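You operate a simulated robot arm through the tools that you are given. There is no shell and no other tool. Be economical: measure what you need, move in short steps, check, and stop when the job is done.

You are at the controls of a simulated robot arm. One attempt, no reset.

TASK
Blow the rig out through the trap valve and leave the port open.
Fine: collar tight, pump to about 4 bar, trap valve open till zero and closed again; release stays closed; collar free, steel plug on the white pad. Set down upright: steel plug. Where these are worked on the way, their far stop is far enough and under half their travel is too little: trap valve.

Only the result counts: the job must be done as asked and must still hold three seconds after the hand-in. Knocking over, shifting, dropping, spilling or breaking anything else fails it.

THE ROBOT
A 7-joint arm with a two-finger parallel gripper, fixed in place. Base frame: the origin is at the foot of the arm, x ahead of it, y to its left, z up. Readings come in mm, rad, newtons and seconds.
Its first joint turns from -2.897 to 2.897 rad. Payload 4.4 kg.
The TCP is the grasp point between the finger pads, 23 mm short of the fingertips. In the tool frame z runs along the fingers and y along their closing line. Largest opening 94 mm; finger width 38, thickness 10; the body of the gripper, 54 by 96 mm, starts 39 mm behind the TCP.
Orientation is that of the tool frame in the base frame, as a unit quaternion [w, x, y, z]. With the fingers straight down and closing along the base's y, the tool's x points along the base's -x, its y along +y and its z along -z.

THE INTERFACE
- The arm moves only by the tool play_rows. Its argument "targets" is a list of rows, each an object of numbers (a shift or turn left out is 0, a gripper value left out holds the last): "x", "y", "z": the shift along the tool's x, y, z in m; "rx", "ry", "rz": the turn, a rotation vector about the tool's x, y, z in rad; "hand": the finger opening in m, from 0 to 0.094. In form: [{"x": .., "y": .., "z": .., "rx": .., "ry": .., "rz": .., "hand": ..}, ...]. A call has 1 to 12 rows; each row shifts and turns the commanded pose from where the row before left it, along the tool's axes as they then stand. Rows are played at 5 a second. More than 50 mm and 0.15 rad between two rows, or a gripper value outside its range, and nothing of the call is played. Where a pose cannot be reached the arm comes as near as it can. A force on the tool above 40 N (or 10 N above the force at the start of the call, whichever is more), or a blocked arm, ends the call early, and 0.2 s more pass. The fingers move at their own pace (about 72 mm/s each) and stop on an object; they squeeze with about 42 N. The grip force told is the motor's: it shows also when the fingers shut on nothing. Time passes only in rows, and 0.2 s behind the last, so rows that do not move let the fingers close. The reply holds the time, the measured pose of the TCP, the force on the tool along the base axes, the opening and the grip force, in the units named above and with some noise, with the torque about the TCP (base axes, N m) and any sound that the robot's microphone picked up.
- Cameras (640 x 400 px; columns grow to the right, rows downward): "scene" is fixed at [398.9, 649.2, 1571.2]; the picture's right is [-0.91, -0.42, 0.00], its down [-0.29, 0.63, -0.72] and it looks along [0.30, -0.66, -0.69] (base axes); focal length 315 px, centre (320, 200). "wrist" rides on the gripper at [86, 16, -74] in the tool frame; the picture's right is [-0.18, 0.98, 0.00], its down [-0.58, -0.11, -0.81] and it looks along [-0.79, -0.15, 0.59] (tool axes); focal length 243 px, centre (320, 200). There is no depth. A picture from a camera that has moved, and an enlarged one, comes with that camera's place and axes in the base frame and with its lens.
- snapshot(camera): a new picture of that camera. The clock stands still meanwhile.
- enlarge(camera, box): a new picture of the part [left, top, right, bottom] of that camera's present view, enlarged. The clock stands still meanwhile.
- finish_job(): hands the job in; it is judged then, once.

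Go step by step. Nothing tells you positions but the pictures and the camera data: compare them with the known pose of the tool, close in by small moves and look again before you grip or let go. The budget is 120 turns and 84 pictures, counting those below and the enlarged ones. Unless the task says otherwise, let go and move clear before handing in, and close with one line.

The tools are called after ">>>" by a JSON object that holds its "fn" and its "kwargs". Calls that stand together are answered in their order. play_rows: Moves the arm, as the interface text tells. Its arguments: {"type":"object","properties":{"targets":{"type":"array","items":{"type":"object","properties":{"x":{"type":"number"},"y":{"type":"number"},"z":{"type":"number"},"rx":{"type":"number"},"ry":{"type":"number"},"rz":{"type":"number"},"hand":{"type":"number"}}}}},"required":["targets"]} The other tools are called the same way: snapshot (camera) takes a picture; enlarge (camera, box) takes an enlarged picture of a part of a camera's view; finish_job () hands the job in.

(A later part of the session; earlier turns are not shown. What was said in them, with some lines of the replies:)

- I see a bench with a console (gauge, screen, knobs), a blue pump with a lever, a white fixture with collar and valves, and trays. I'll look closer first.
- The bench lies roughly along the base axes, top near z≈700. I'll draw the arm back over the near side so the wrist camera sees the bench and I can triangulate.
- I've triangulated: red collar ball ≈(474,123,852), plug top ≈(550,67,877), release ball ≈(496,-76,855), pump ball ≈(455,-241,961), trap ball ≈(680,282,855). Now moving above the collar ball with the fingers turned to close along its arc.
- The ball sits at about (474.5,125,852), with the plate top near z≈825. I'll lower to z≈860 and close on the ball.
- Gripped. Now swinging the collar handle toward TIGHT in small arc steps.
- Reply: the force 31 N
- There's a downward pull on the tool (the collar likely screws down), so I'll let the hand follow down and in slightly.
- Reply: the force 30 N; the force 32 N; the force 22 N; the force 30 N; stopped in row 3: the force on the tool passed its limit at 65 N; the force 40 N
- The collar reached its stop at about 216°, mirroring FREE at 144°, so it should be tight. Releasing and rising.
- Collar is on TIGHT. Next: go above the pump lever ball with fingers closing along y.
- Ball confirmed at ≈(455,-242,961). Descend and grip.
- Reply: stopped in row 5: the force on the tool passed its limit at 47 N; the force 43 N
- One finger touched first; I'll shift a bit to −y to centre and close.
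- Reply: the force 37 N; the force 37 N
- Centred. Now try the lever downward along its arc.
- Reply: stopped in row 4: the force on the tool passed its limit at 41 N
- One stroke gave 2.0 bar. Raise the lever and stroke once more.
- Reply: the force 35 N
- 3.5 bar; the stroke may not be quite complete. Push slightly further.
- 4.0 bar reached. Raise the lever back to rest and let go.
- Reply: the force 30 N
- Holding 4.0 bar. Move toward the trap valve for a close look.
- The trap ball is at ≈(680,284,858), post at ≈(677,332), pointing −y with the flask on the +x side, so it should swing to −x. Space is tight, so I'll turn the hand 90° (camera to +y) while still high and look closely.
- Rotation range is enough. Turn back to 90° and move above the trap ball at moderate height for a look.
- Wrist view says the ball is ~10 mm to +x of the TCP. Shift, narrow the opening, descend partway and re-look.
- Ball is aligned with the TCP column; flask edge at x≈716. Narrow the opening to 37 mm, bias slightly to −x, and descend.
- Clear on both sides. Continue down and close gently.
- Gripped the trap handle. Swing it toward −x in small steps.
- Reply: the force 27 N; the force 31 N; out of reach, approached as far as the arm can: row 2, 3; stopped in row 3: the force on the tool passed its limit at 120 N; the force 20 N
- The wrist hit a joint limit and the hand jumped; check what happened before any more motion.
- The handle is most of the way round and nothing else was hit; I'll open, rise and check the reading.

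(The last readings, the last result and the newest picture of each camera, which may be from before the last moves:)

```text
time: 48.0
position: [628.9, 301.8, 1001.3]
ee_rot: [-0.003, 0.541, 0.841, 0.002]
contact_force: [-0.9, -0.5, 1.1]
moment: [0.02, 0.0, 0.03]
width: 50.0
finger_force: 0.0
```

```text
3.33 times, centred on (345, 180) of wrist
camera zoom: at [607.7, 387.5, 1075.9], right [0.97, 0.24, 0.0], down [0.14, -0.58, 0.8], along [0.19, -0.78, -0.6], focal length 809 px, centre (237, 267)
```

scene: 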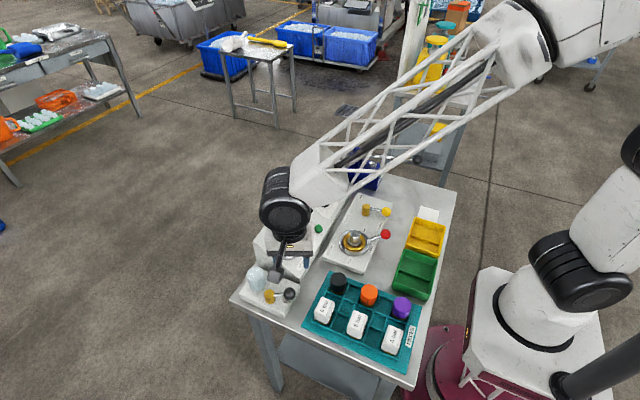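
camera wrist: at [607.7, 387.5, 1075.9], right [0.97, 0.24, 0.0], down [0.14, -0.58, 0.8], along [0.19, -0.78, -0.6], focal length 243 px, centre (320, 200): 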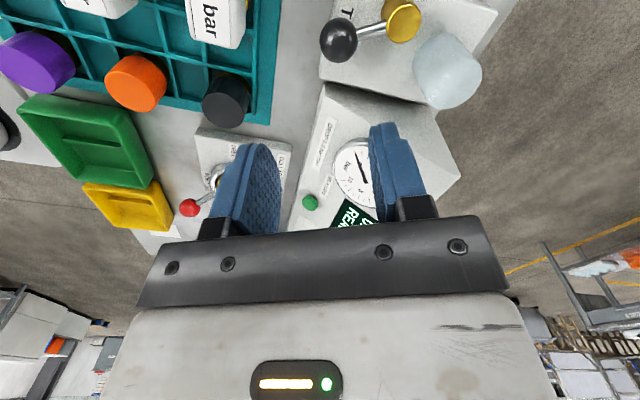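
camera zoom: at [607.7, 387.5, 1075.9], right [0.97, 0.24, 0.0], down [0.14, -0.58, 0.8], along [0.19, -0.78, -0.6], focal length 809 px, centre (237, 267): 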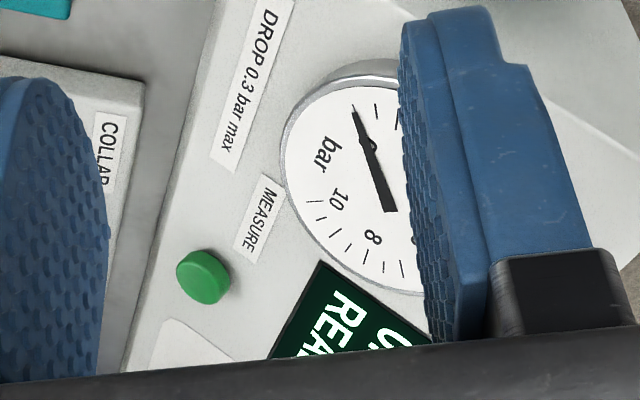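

Gauge reads zero, so the trap is open at ~57° of swing. I'll regrip and push it on to its far stop for certainty, with an orientation that keeps off the joint limit.

>>> {"fn": "play_rows", "kwargs": {"targets": [{"rz": 0.1286}, {"rz": 0.1286}, {"rz": 0.1286}, {"rz": 0.1286}, {"rz": 0.1286}, {"rz": 0.1286}, {"rz": 0.1286}, {"rz": 0.1286}, {"rz": 0.1286}, {"z": 0.03}, {"z": 0.03}]}}

>>> {"fn": "snapshot", "kwargs": {"camera": "wrist"}}

```text
time: 50.4
position: [628.1, 301.1, 940.7]
ee_rot: [-0.003, 0.914, 0.406, 0.001]
contact_force: [-0.2, 0.4, 0.6]
moment: [0.02, -0.01, 0.0]
width: 49.8
finger_force: 0.1
```

```text
43 pictures are left
camera wrist: at [698.5, 355.7, 1015.8], right [0.61, -0.8, -0.01], down [-0.47, -0.36, 0.8], along [-0.64, -0.48, -0.59], focal length 243 px, centre (320, 200)
```

wrist: 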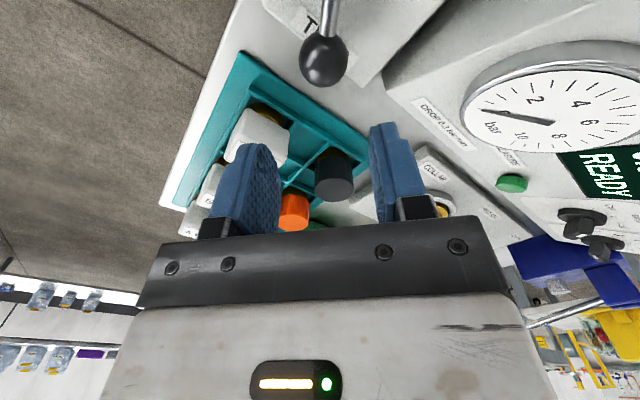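

>>> {"fn": "play_rows", "kwargs": {"targets": [{"x": 0.012, "y": 0.0028}, {"z": 0.036}, {"z": 0.036}, {"hand": 0.02}, {}, {}]}}

```text
time: 51.8
position: [637.7, 310.3, 868.5]
ee_rot: [-0.003, 0.914, 0.406, 0.001]
contact_force: [20.4, -27.7, -8.3]
moment: [-0.25, -0.34, -0.23]
width: 35.0
finger_force: 16.9
```

>>> {"fn": "play_rows", "kwargs": {"targets": [{"y": 0.0015}, {}, {}]}}

```text
time: 52.6
position: [639.4, 308.4, 868.3]
ee_rot: [-0.003, 0.914, 0.406, 0.001]
contact_force: [14.6, -24.8, -3.9]
moment: [-0.42, -0.16, -0.19]
width: 32.2
finger_force: 13.3
```

>>> {"fn": "play_rows", "kwargs": {"targets": [{"x": 0.0013, "y": -0.0048}, {"x": 0.0018, "y": -0.0047}]}}

```text
time: 53.0
position: [638.9, 310.2, 869.1]
ee_rot: [-0.003, 0.914, 0.406, 0.0]
contact_force: [23.1, -24.4, -4.7]
moment: [-0.13, -0.54, -0.11]
width: 34.6
finger_force: 17.4
stopped in row 1: the force on the tool passed its limit at 42 N (the readings are from after the stop); the commanded pose is now the measured one
```

It resists immediately, so this is its far stop (~60° travel). Now recentre on the ball before swinging it closed.

>>> {"fn": "play_rows", "kwargs": {"targets": [{"hand": 0.042}, {}, {"x": 0.006, "y": 0.002}, {"hand": 0.02}, {}, {}]}}

```text
time: 54.4
position: [642.9, 313.4, 869.5]
ee_rot: [-0.003, 0.914, 0.406, 0.001]
contact_force: [15.6, -28.7, -3.6]
moment: [-0.43, -0.22, -0.06]
width: 33.6
finger_force: 15.0
```

>>> {"fn": "play_rows", "kwargs": {"targets": [{"x": -0.0011, "y": 0.0055, "rz": -0.075}, {"x": -0.001, "y": 0.0049, "rz": -0.075}, {"x": -0.0008, "y": 0.0049, "rz": -0.075}]}}

```text
time: 55.2
position: [653.5, 303.9, 869.1]
ee_rot: [-0.004, 0.862, 0.506, 0.001]
contact_force: [-13.4, 0.0, 6.2]
moment: [-0.37, 0.38, 0.37]
width: 31.5
finger_force: 44.8
```

>>> {"fn": "play_rows", "kwargs": {"targets": [{"x": -0.0007, "y": 0.0049, "rz": -0.075}, {"x": -0.0006, "y": 0.0049, "rz": -0.075}, {"x": -0.0004, "y": 0.0049, "rz": -0.075}]}}

```text
time: 56.0
position: [665.6, 295.0, 869.0]
ee_rot: [-0.003, 0.8, 0.6, 0.001]
contact_force: [-10.8, -1.1, 10.9]
moment: [-0.06, 0.21, 0.4]
width: 31.2
finger_force: 45.1
```

>>> {"fn": "play_rows", "kwargs": {"targets": [{"x": -0.0003, "y": 0.0049, "rz": -0.075}, {"x": -0.0001, "y": 0.0049, "rz": -0.075}, {"x": 0.0001, "y": 0.0049, "rz": -0.075}]}}

```text
time: 56.8
position: [680.1, 292.4, 869.5]
ee_rot: [-0.001, 0.728, 0.686, 0.0]
contact_force: [-6.5, -6.3, 7.3]
moment: [-0.49, 0.21, 0.26]
width: 31.2
finger_force: 44.7
```

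>>> {"fn": "play_rows", "kwargs": {"targets": [{"x": 0.0001, "y": 0.004, "rz": -0.06}, {"x": 0.0001, "y": 0.003}, {"y": 0.002}]}}

```text
time: 57.6
position: [685.6, 291.0, 867.4]
ee_rot: [-0.003, 0.706, 0.708, 0.0]
contact_force: [-15.7, -0.6, 9.1]
moment: [0.39, 0.34, -0.3]
width: 30.9
finger_force: 44.5
stopped in row 3: the force on the tool passed its limit at 45 N (the readings are from after the stop); the commanded pose is now the measured one
```

Back at its original stop (x≈685.6): closed. Open narrowly (flask beside) and rise, then check.

>>> {"fn": "play_rows", "kwargs": {"targets": [{"hand": 0.036}, {}, {"z": -0.03}, {"z": -0.04}, {"z": -0.045}, {"z": -0.045}]}}

>>> {"fn": "play_rows", "kwargs": {"targets": [{"rz": -0.1428}, {"rz": -0.1428}, {"rz": -0.1428}, {"rz": -0.1428}, {"rz": -0.1428}, {"rz": -0.1428}, {"rz": -0.1428}, {"rz": -0.1428}, {"rz": -0.1428}, {"rz": -0.1428}, {"rz": -0.1428}]}}

>>> {"fn": "snapshot", "kwargs": {"camera": "wrist"}}

>>> {"fn": "enlarge", "kwargs": {"camera": "scene", "box": [230, 180, 350, 310]}}

```text
time: 59.0
position: [689.1, 291.5, 1027.7]
ee_rot: [-0.004, 0.707, 0.707, 0.0]
contact_force: [0.1, 0.1, -0.3]
moment: [0.01, -0.03, -0.01]
width: 36.0
finger_force: 0.2
```

```text
time: 61.4
position: [687.6, 290.1, 1029.5]
ee_rot: [-0.003, -0.002, 1.0, 0.002]
contact_force: [0.7, -0.7, -0.1]
moment: [0.0, -0.01, -0.02]
width: 35.8
finger_force: 0.1
```

```text
42 pictures are left
camera wrist: at [601.4, 307.2, 1103.7], right [0.18, 0.98, 0.0], down [0.59, -0.11, 0.8], along [0.79, -0.14, -0.6], focal length 243 px, centre (320, 200)
```

wrist: 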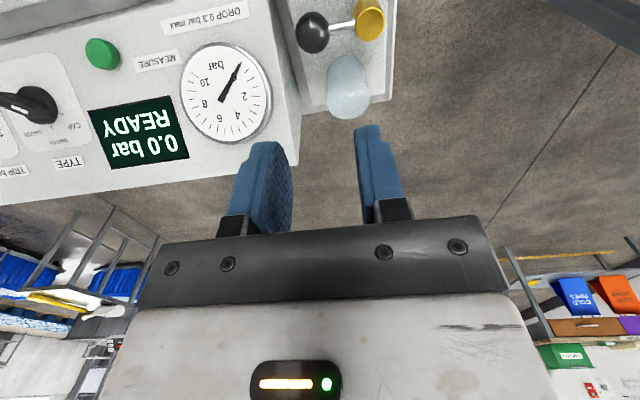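

```text
3.08 times, centred on (290, 245) of scene
camera zoom: at [398.9, 649.2, 1571.2], right [-0.91, -0.42, 0.0], down [-0.29, 0.63, -0.72], along [0.3, -0.66, -0.69], focal length 970 px, centre (412, 62)
```

zoom: 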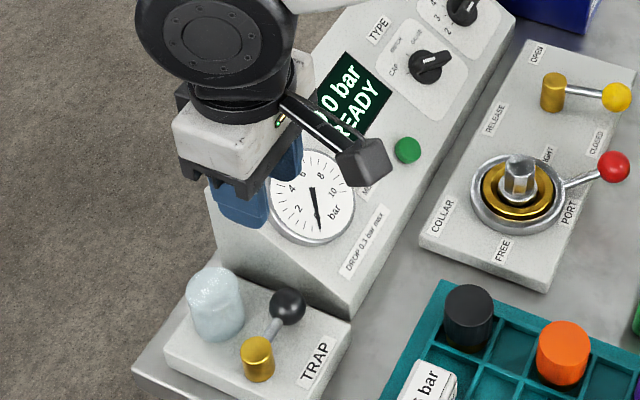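

0.0 bar and the trap is back as it was. Now back to the collar handle at (477,13), hand turned as before.

>>> {"fn": "play_rows", "kwargs": {"targets": [{"x": 0.0263, "y": -0.0346, "hand": 0.055}, {"x": 0.0263, "y": -0.0346}, {"x": 0.0263, "y": -0.0346}, {"x": 0.0263, "y": -0.0346}, {"x": 0.0263, "y": -0.0346}, {"x": 0.0263, "y": -0.0346}, {"x": 0.0263, "y": -0.0346}, {"x": 0.0263, "y": -0.0346}]}}

>>> {"fn": "play_rows", "kwargs": {"targets": [{"rz": -0.13}, {"rz": -0.13}, {"rz": -0.13}, {"rz": -0.13}, {"rz": -0.12}, {"z": 0.03}, {"z": 0.03}, {"z": 0.03}, {}]}}

>>> {"fn": "snapshot", "kwargs": {"camera": "wrist"}}

```text
time: 63.2
position: [476.6, 15.6, 1028.6]
ee_rot: [-0.003, -0.001, 1.0, 0.003]
contact_force: [-0.3, 0.2, -0.4]
moment: [0.02, -0.01, 0.03]
width: 54.9
finger_force: 0.1
```

```text
time: 65.2
position: [476.2, 14.8, 936.6]
ee_rot: [-0.001, -0.314, 0.949, 0.003]
contact_force: [0.2, -0.2, 0.7]
moment: [0.05, 0.01, -0.03]
width: 54.9
finger_force: 0.1
```

```text
40 pictures are left
camera wrist: at [398.2, -23.0, 1011.2], right [-0.44, 0.9, 0.01], down [0.54, 0.26, 0.81], along [0.72, 0.36, -0.59], focal length 243 px, centre (320, 200)
```

wrist: 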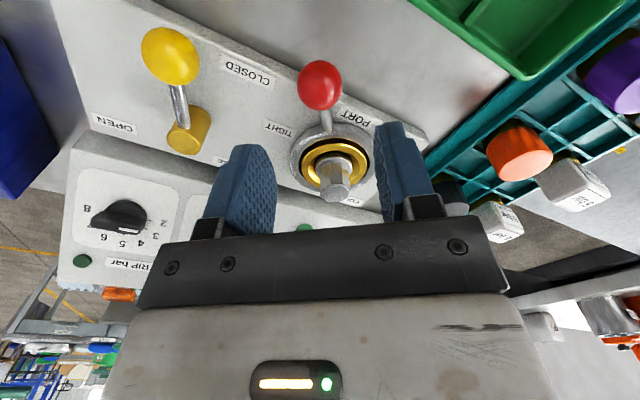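

Aligned. Descend, grip, then swing toward FREE.

>>> {"fn": "play_rows", "kwargs": {"targets": [{"z": 0.03}, {"z": 0.03}, {"z": 0.017}, {"hand": 0.02}, {}, {}]}}

>>> {"fn": "play_rows", "kwargs": {"targets": [{"x": -0.0005, "y": 0.0095, "rz": 0.1}, {"x": -0.0005, "y": 0.0095, "rz": 0.1}, {"x": -0.0005, "y": 0.0095, "rz": 0.1}]}}

```text
time: 66.6
position: [475.2, 14.9, 861.7]
ee_rot: [-0.001, -0.314, 0.949, 0.003]
contact_force: [4.6, 2.3, -10.4]
moment: [0.13, -0.25, -0.05]
width: 30.9
finger_force: 45.4
```

```text
time: 67.4
position: [462.5, 38.1, 861.4]
ee_rot: [-0.001, -0.169, 0.986, 0.003]
contact_force: [2.8, 3.7, 15.1]
moment: [-0.01, 0.14, 0.23]
width: 31.1
finger_force: 45.2
```

>>> {"fn": "play_rows", "kwargs": {"targets": [{"x": -0.0005, "y": 0.0095, "z": -0.0003, "rz": 0.1}, {"x": -0.0005, "y": 0.0095, "rz": 0.1}, {"x": -0.0005, "y": 0.0095, "rz": 0.1}]}}

>>> {"fn": "play_rows", "kwargs": {"targets": [{"x": -0.0005, "y": 0.0095, "rz": 0.1}, {"x": -0.0005, "y": 0.0095, "rz": 0.1}, {"x": -0.0005, "y": 0.0095, "rz": 0.1}]}}

```text
time: 68.2
position: [457.1, 68.1, 861.6]
ee_rot: [-0.004, -0.019, 1.0, 0.003]
contact_force: [9.6, 0.7, -18.7]
moment: [0.0, -0.23, 0.15]
width: 30.9
finger_force: 45.0
```

```text
time: 69.0
position: [460.0, 96.1, 862.3]
ee_rot: [-0.002, 0.129, 0.992, 0.002]
contact_force: [12.5, -4.3, -28.9]
moment: [-0.05, -0.09, -0.02]
width: 31.1
finger_force: 45.3
```

>>> {"fn": "play_rows", "kwargs": {"targets": [{"z": 0.0012, "x": -0.0003}, {"x": -0.0005, "y": 0.0095, "rz": 0.1}, {"x": -0.0005, "y": 0.0095, "rz": 0.1}, {"x": -0.0005, "y": 0.0095, "rz": 0.1}]}}

>>> {"fn": "play_rows", "kwargs": {"targets": [{"x": -0.0004, "y": 0.006, "rz": 0.06}, {"x": -0.0003, "y": 0.004, "rz": 0.04}, {"y": 0.003}]}}

```text
time: 70.0
position: [472.4, 122.7, 861.3]
ee_rot: [-0.003, 0.277, 0.961, 0.001]
contact_force: [-13.6, 10.4, 13.3]
moment: [0.22, 0.24, 0.13]
width: 31.1
finger_force: 44.8
```

```text
time: 70.5
position: [476.3, 126.3, 861.0]
ee_rot: [-0.004, 0.311, 0.95, 0.0]
contact_force: [-9.0, -19.5, 16.9]
moment: [-0.43, -0.01, -0.09]
width: 31.2
finger_force: 44.4
stopped in row 2: the force on the tool passed its limit at 49 N (the readings are from after the stop); the commanded pose is now the measured one
```

FREE stop reached. Release, rise, square the hand and look at the plug.

>>> {"fn": "play_rows", "kwargs": {"targets": [{"hand": 0.055}, {}, {"z": -0.04}, {"z": -0.04}, {"z": -0.04}, {"rz": -0.13}, {"rz": -0.13}, {"rz": -0.13}, {"rz": -0.13}, {"rz": -0.11}]}}

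>>> {"fn": "play_rows", "kwargs": {"targets": [{"x": -0.04, "y": -0.03}, {"x": -0.037, "y": -0.027}, {}]}}

>>> {"fn": "snapshot", "kwargs": {"camera": "wrist"}}

>>> {"fn": "enlarge", "kwargs": {"camera": "scene", "box": [310, 190, 410, 280]}}

```text
time: 72.7
position: [478.2, 125.1, 981.2]
ee_rot: [-0.004, -0.001, 1.0, 0.001]
contact_force: [0.2, 0.0, 0.6]
moment: [0.03, -0.01, -0.03]
width: 55.0
finger_force: 0.0
```

```text
time: 73.5
position: [551.4, 67.9, 980.9]
ee_rot: [-0.003, 0.001, 1.0, 0.003]
contact_force: [-0.3, -0.4, 0.4]
moment: [0.04, -0.02, 0.01]
width: 54.9
finger_force: 0.0
```

```text
39 pictures are left
camera wrist: at [466.9, 85.5, 1056.7], right [0.19, 0.98, 0.0], down [0.59, -0.11, 0.8], along [0.79, -0.15, -0.6], focal length 243 px, centre (320, 200)
```

wrist: 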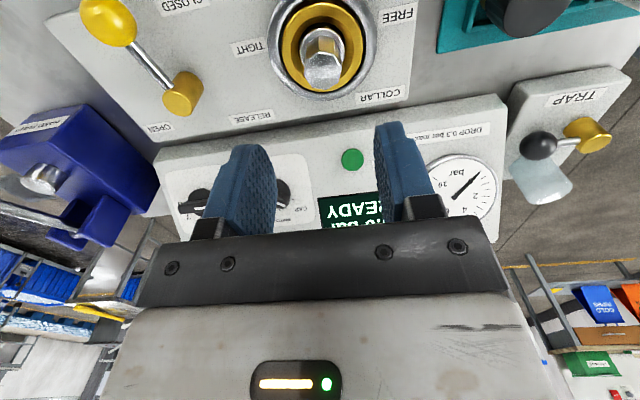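

```text
4.44 times, centred on (360, 235) of scene
camera zoom: at [398.9, 649.2, 1571.2], right [-0.91, -0.42, 0.0], down [-0.29, 0.63, -0.72], along [0.3, -0.66, -0.69], focal length 1400 px, centre (142, 44)
```

zoom: 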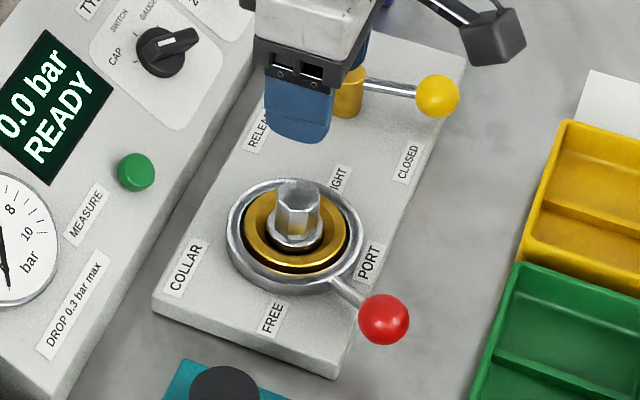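

>>> {"fn": "enlarge", "kwargs": {"camera": "wrist", "box": [270, 0, 380, 100]}}

```text
4.00 times, centred on (325, 50) of wrist
camera zoom: at [466.9, 85.5, 1056.7], right [0.19, 0.98, 0.0], down [0.59, -0.11, 0.8], along [0.79, -0.15, -0.6], focal length 970 px, centre (300, 800)
```

zoom: 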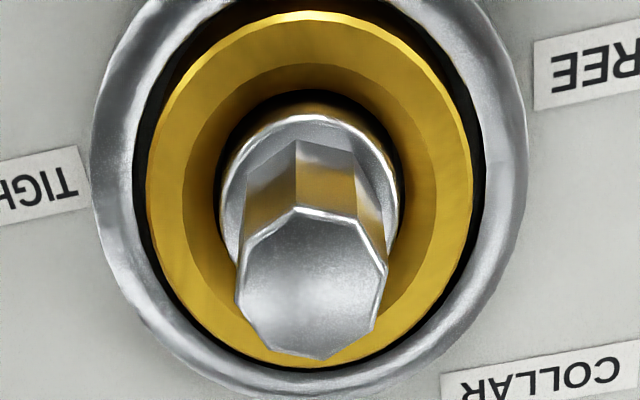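

Octagonal plug head ~27 mm, centre ≈(551,70.5), top z≈877; turning the hand ~17.5° aligns with a pair of flats. Then descend partway and look.

>>> {"fn": "play_rows", "kwargs": {"targets": [{"y": 0.0024, "hand": 0.048}, {"rz": 0.1}, {"rz": 0.1}, {"rz": 0.105}, {"z": 0.03}, {"z": 0.025}, {}]}}

>>> {"fn": "enlarge", "kwargs": {"camera": "wrist", "box": [240, 40, 400, 180]}}

>>> {"fn": "enlarge", "kwargs": {"camera": "scene", "box": [310, 190, 410, 280]}}

```text
time: 75.1
position: [552.7, 71.7, 926.4]
ee_rot: [-0.004, 0.153, 0.988, 0.001]
contact_force: [-0.2, 0.3, 0.9]
moment: [-0.01, -0.01, -0.02]
width: 47.6
finger_force: 0.1
```

```text
2.86 times, centred on (320, 110) of wrist
camera zoom: at [476.5, 114.4, 1001.3], right [0.47, 0.88, 0.0], down [0.53, -0.28, 0.8], along [0.71, -0.38, -0.6], focal length 693 px, centre (320, 457)
```

zoom: 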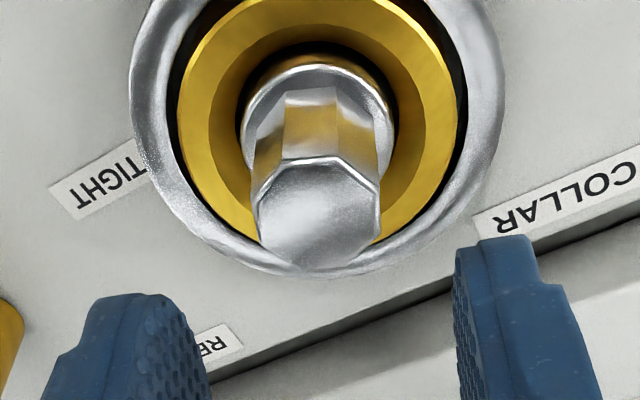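

```text
4.44 times, centred on (360, 235) of scene
camera zoom: at [398.9, 649.2, 1571.2], right [-0.91, -0.42, 0.0], down [-0.29, 0.63, -0.72], along [0.3, -0.66, -0.69], focal length 1400 px, centre (142, 44)
```

zoom: 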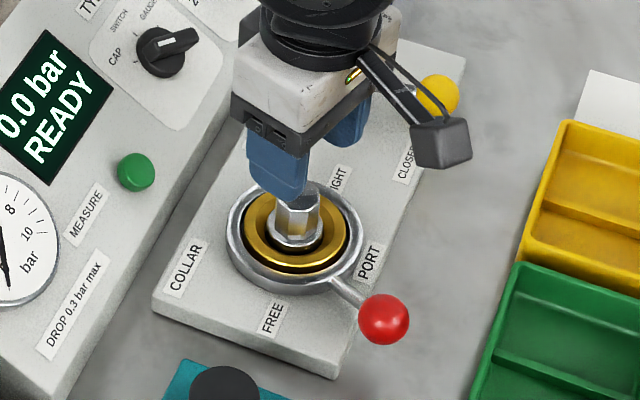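

Aligned. Descend to z≈872, grip the head.

>>> {"fn": "play_rows", "kwargs": {"targets": [{"z": 0.03}, {"z": 0.018}, {"z": 0.006}, {"hand": 0.01}, {}, {}]}}

>>> {"fn": "enlarge", "kwargs": {"camera": "scene", "box": [310, 190, 410, 280]}}

```text
time: 76.5
position: [552.7, 71.7, 871.1]
ee_rot: [-0.003, 0.153, 0.988, 0.002]
contact_force: [-0.5, 0.4, -0.4]
moment: [0.0, -0.01, 0.0]
width: 27.0
finger_force: 42.1
```

```text
4.44 times, centred on (360, 235) of scene
camera zoom: at [398.9, 649.2, 1571.2], right [-0.91, -0.42, 0.0], down [-0.29, 0.63, -0.72], along [0.3, -0.66, -0.69], focal length 1400 px, centre (142, 44)
```

zoom: 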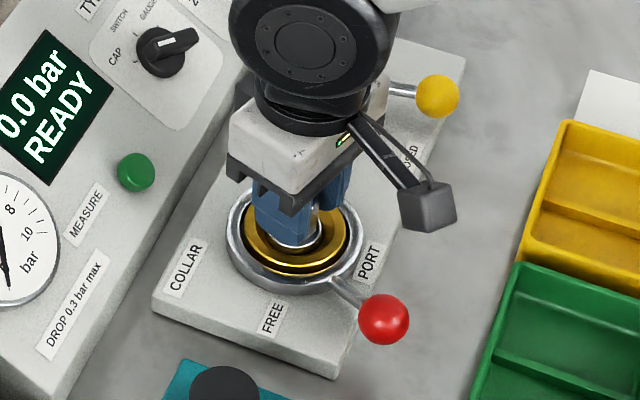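

Gripped squarely at 27 mm with no side force. Lift straight up.

>>> {"fn": "play_rows", "kwargs": {"targets": [{"z": -0.01}, {"z": -0.015}, {"z": -0.02}, {"z": -0.03}, {"z": -0.04}, {"z": -0.04}, {}]}}

>>> {"fn": "enlarge", "kwargs": {"camera": "scene", "box": [300, 130, 440, 280]}}

```text
time: 78.1
position: [555.0, 68.7, 1027.3]
ee_rot: [-0.003, 0.153, 0.988, 0.001]
contact_force: [-1.3, -0.4, -1.1]
moment: [0.02, 0.01, 0.03]
width: 27.3
finger_force: 42.1
```

```text
2.67 times, centred on (370, 205) of scene
camera zoom: at [398.9, 649.2, 1571.2], right [-0.91, -0.42, 0.0], down [-0.29, 0.63, -0.72], along [0.3, -0.66, -0.69], focal length 840 px, centre (187, 187)
```

zoom: 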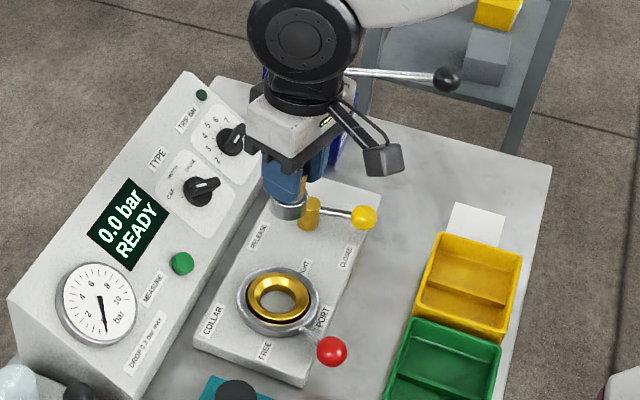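

Plug is out and the port is open. Carry it high to above the white pad and look.

>>> {"fn": "play_rows", "kwargs": {"targets": [{"x": 0.01235, "y": -0.0378}, {"x": 0.01235, "y": -0.0378}, {"x": 0.01235, "y": -0.0378}, {"x": 0.01235, "y": -0.0378}, {"x": 0.01235, "y": -0.0378}, {"x": 0.01235, "y": -0.0378}, {"x": 0.01235, "y": -0.0378}, {"x": 0.01235, "y": -0.0378}, {"rz": -0.1}, {"rz": -0.1}, {"rz": -0.105}]}}

>>> {"fn": "snapshot", "kwargs": {"camera": "wrist"}}

>>> {"fn": "enlarge", "kwargs": {"camera": "scene", "box": [350, 130, 470, 260]}}

```text
time: 80.5
position: [368.9, -187.1, 1026.5]
ee_rot: [-0.004, 0.0, 1.0, 0.001]
contact_force: [0.2, 0.6, -0.6]
moment: [0.03, 0.01, 0.0]
width: 27.1
finger_force: 42.0
```

```text
32 pictures are left
camera wrist: at [283.6, -170.1, 1101.7], right [0.19, 0.98, 0.0], down [0.59, -0.11, 0.8], along [0.79, -0.15, -0.6], focal length 243 px, centre (320, 200)
```

wrist: 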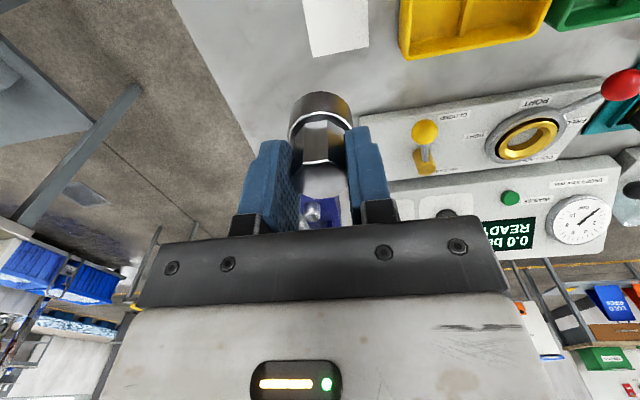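

```text
3.08 times, centred on (410, 195) of scene
camera zoom: at [398.9, 649.2, 1571.2], right [-0.91, -0.42, 0.0], down [-0.29, 0.63, -0.72], along [0.3, -0.66, -0.69], focal length 970 px, centre (43, 215)
```

zoom: 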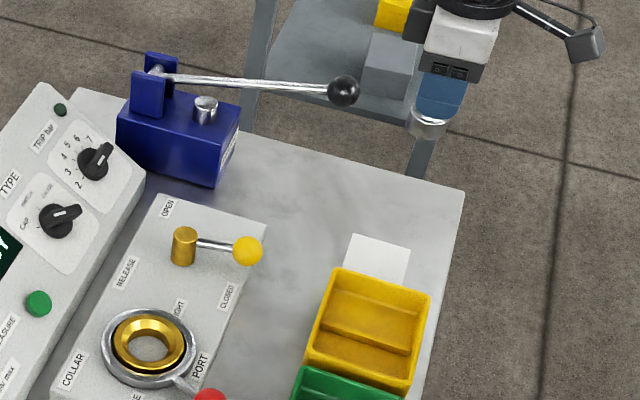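

Pad spans about x 341–404, y −203…−140, z≈805; centre ≈(372,−171). The plug bottom is ~50 mm below the TCP. Centre over it and descend most of the way.

>>> {"fn": "play_rows", "kwargs": {"targets": [{"x": -0.0036, "y": 0.016}, {"z": 0.036}, {"z": 0.036}, {"z": 0.036}, {"z": 0.03}, {}]}}

>>> {"fn": "enlarge", "kwargs": {"camera": "scene", "box": [380, 160, 470, 250]}}

>>> {"fn": "snapshot", "kwargs": {"camera": "wrist"}}

```text
time: 81.9
position: [371.6, -170.9, 888.4]
ee_rot: [-0.004, 0.001, 1.0, 0.001]
contact_force: [0.2, 0.3, -0.5]
moment: [0.02, 0.0, 0.02]
width: 27.3
finger_force: 41.5
```

```text
4.44 times, centred on (425, 205) of scene
camera zoom: at [398.9, 649.2, 1571.2], right [-0.91, -0.42, 0.0], down [-0.29, 0.63, -0.72], along [0.3, -0.66, -0.69], focal length 1400 px, centre (-147, 178)
```

zoom: 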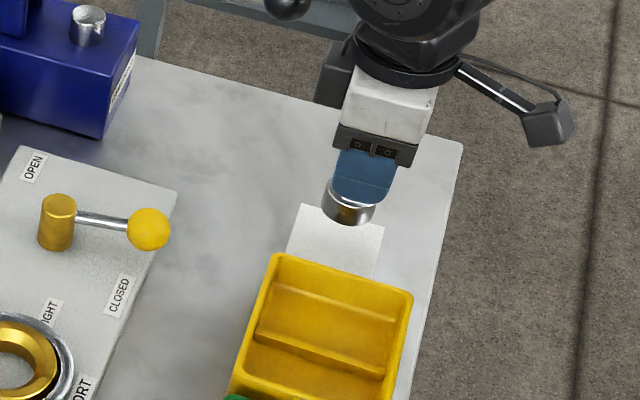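

```text
29 pictures are left
camera wrist: at [286.5, -153.5, 964.1], right [0.19, 0.98, 0.0], down [0.59, -0.11, 0.8], along [0.79, -0.15, -0.6], focal length 243 px, centre (320, 200)
```

wrist: 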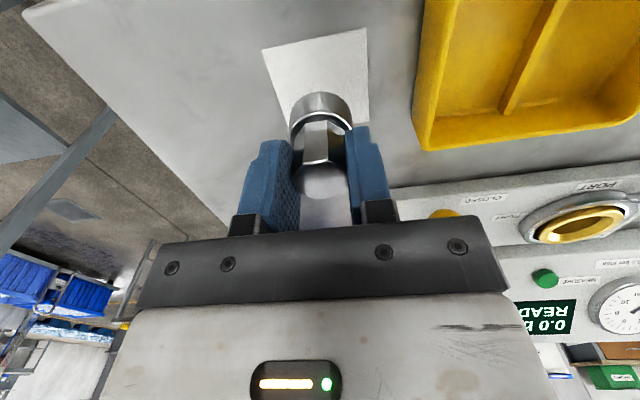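

Centred over the pad. Lower gently until contact.

>>> {"fn": "play_rows", "kwargs": {"targets": [{"z": 0.012}, {"z": 0.008}, {"z": 0.004}, {}]}}

```text
time: 82.9
position: [371.6, -169.5, 864.6]
ee_rot: [-0.004, 0.002, 1.0, 0.002]
contact_force: [-0.5, -0.5, -1.9]
moment: [-0.03, 0.02, 0.03]
width: 26.9
finger_force: 42.0
```

>>> {"fn": "play_rows", "kwargs": {"targets": [{"z": 0.003}, {"z": 0.002}, {"z": 0.0015}, {}]}}

>>> {"fn": "enlarge", "kwargs": {"camera": "scene", "box": [400, 180, 460, 240]}}

```text
time: 83.9
position: [371.4, -171.3, 857.4]
ee_rot: [-0.005, 0.0, 1.0, 0.001]
contact_force: [0.0, 0.0, -0.7]
moment: [0.0, -0.01, 0.03]
width: 27.2
finger_force: 42.2
```

```text
6.67 times, centred on (430, 210) of scene
camera zoom: at [398.9, 649.2, 1571.2], right [-0.91, -0.42, 0.0], down [-0.29, 0.63, -0.72], along [0.3, -0.66, -0.69], focal length 2101 px, centre (-413, 133)
```

zoom: 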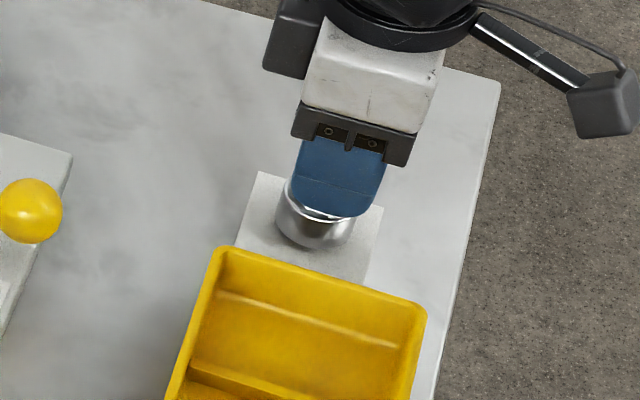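

>>> {"fn": "play_rows", "kwargs": {"targets": [{"z": 0.0015}, {"z": 0.0015}, {}]}}

>>> {"fn": "play_rows", "kwargs": {"targets": [{"z": 0.0015}, {"z": 0.0015}, {}]}}

```text
time: 84.7
position: [371.4, -170.7, 854.8]
ee_rot: [-0.002, 0.001, 1.0, 0.001]
contact_force: [-0.4, -0.2, -1.7]
moment: [0.02, -0.01, 0.04]
width: 27.1
finger_force: 42.4
```

```text
time: 85.5
position: [370.2, -169.5, 852.4]
ee_rot: [-0.004, 0.0, 1.0, 0.002]
contact_force: [0.0, -0.9, -1.2]
moment: [-0.02, 0.02, 0.0]
width: 27.4
finger_force: 41.6
```

>>> {"fn": "play_rows", "kwargs": {"targets": [{"z": 0.0015}, {"z": 0.001}, {}]}}

>>> {"fn": "play_rows", "kwargs": {"targets": [{"z": 0.001}, {"z": 0.001}, {}]}}

>>> {"fn": "enlarge", "kwargs": {"camera": "wrist", "box": [260, 60, 400, 200]}}

```text
time: 86.3
position: [370.9, -170.4, 849.6]
ee_rot: [-0.002, 0.001, 1.0, 0.002]
contact_force: [2.0, 6.8, 26.0]
moment: [0.09, -0.2, 0.01]
width: 27.3
finger_force: 42.2
```

```text
time: 87.1
position: [371.0, -170.2, 848.1]
ee_rot: [-0.003, 0.001, 1.0, 0.001]
contact_force: [3.4, -5.7, 25.7]
moment: [-0.24, -0.22, 0.0]
width: 27.0
finger_force: 41.6
```

```text
2.86 times, centred on (330, 130) of wrist
camera zoom: at [285.9, -153.1, 923.2], right [0.19, 0.98, 0.0], down [0.59, -0.11, 0.8], along [0.79, -0.15, -0.6], focal length 693 px, centre (291, 400)
```

zoom: 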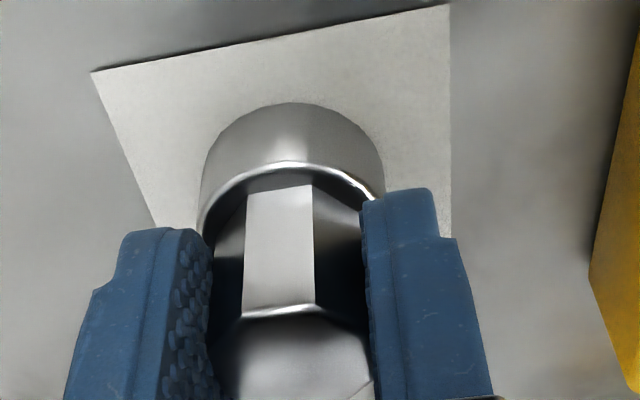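

Plug is seated on the pad. Ease the pressure, open and rise.

>>> {"fn": "play_rows", "kwargs": {"targets": [{"z": -0.0008}, {"hand": 0.05}, {}, {}, {"z": -0.02}, {"z": -0.04}, {"z": -0.045}, {"z": -0.045}, {"z": -0.045}]}}

>>> {"fn": "snapshot", "kwargs": {"camera": "scene"}}

>>> {"fn": "enlarge", "kwargs": {"camera": "scene", "box": [380, 160, 470, 250]}}

>>> {"fn": "snapshot", "kwargs": {"camera": "wrist"}}

```text
time: 89.1
position: [370.0, -172.2, 1044.1]
ee_rot: [-0.003, 0.001, 1.0, 0.002]
contact_force: [-0.3, -0.3, -0.9]
moment: [-0.02, 0.0, 0.01]
width: 50.1
finger_force: 0.1
```

```text
26 pictures are left
```

scene: 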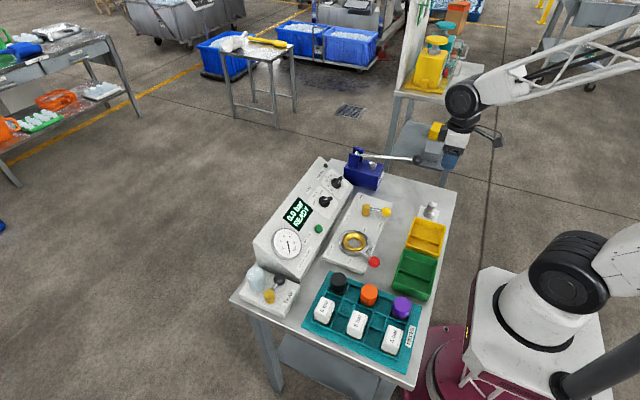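

```text
4.44 times, centred on (425, 205) of scene
camera zoom: at [398.9, 649.2, 1571.2], right [-0.91, -0.42, 0.0], down [-0.29, 0.63, -0.72], along [0.3, -0.66, -0.69], focal length 1400 px, centre (-147, 178)
```

zoom: 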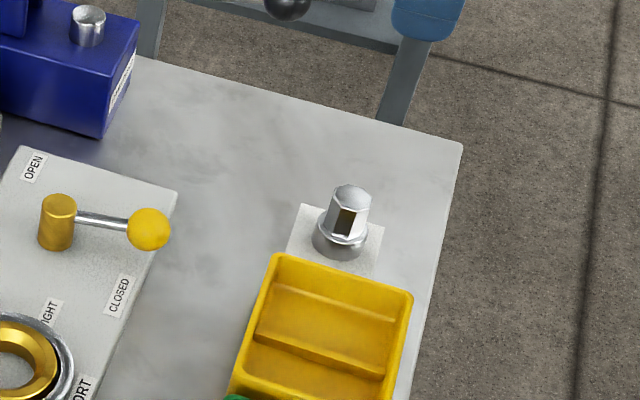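

```text
24 pictures are left
camera wrist: at [284.1, -154.3, 1119.0], right [0.19, 0.98, 0.0], down [0.59, -0.11, 0.8], along [0.79, -0.15, -0.6], focal length 243 px, centre (320, 200)
```

wrist: 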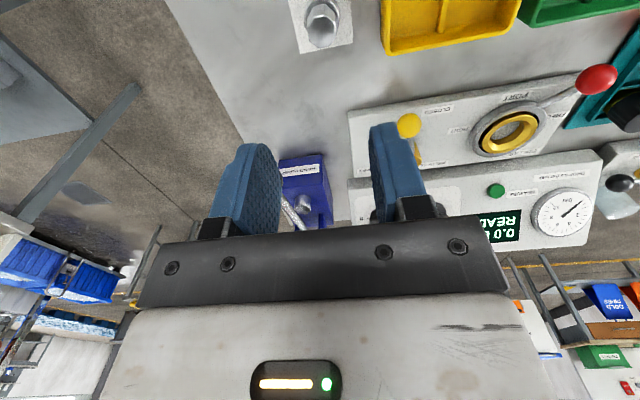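

The plug stands upright on the white pad, the port is open, the collar is on FREE, the trap and release are closed, and the display reads 0.0 bar. The hand is clear, so I'm handing in.

>>> {"fn": "finish_job", "kwargs": {}}

```text
The job is handed in.
```

The job is handed in: I pumped the rig to 4.0 bar and blew it down to zero through the trap valve. The trap is closed again, the release was never touched, the collar is free, the port is open, and the steel plug stands upright on the white pad.
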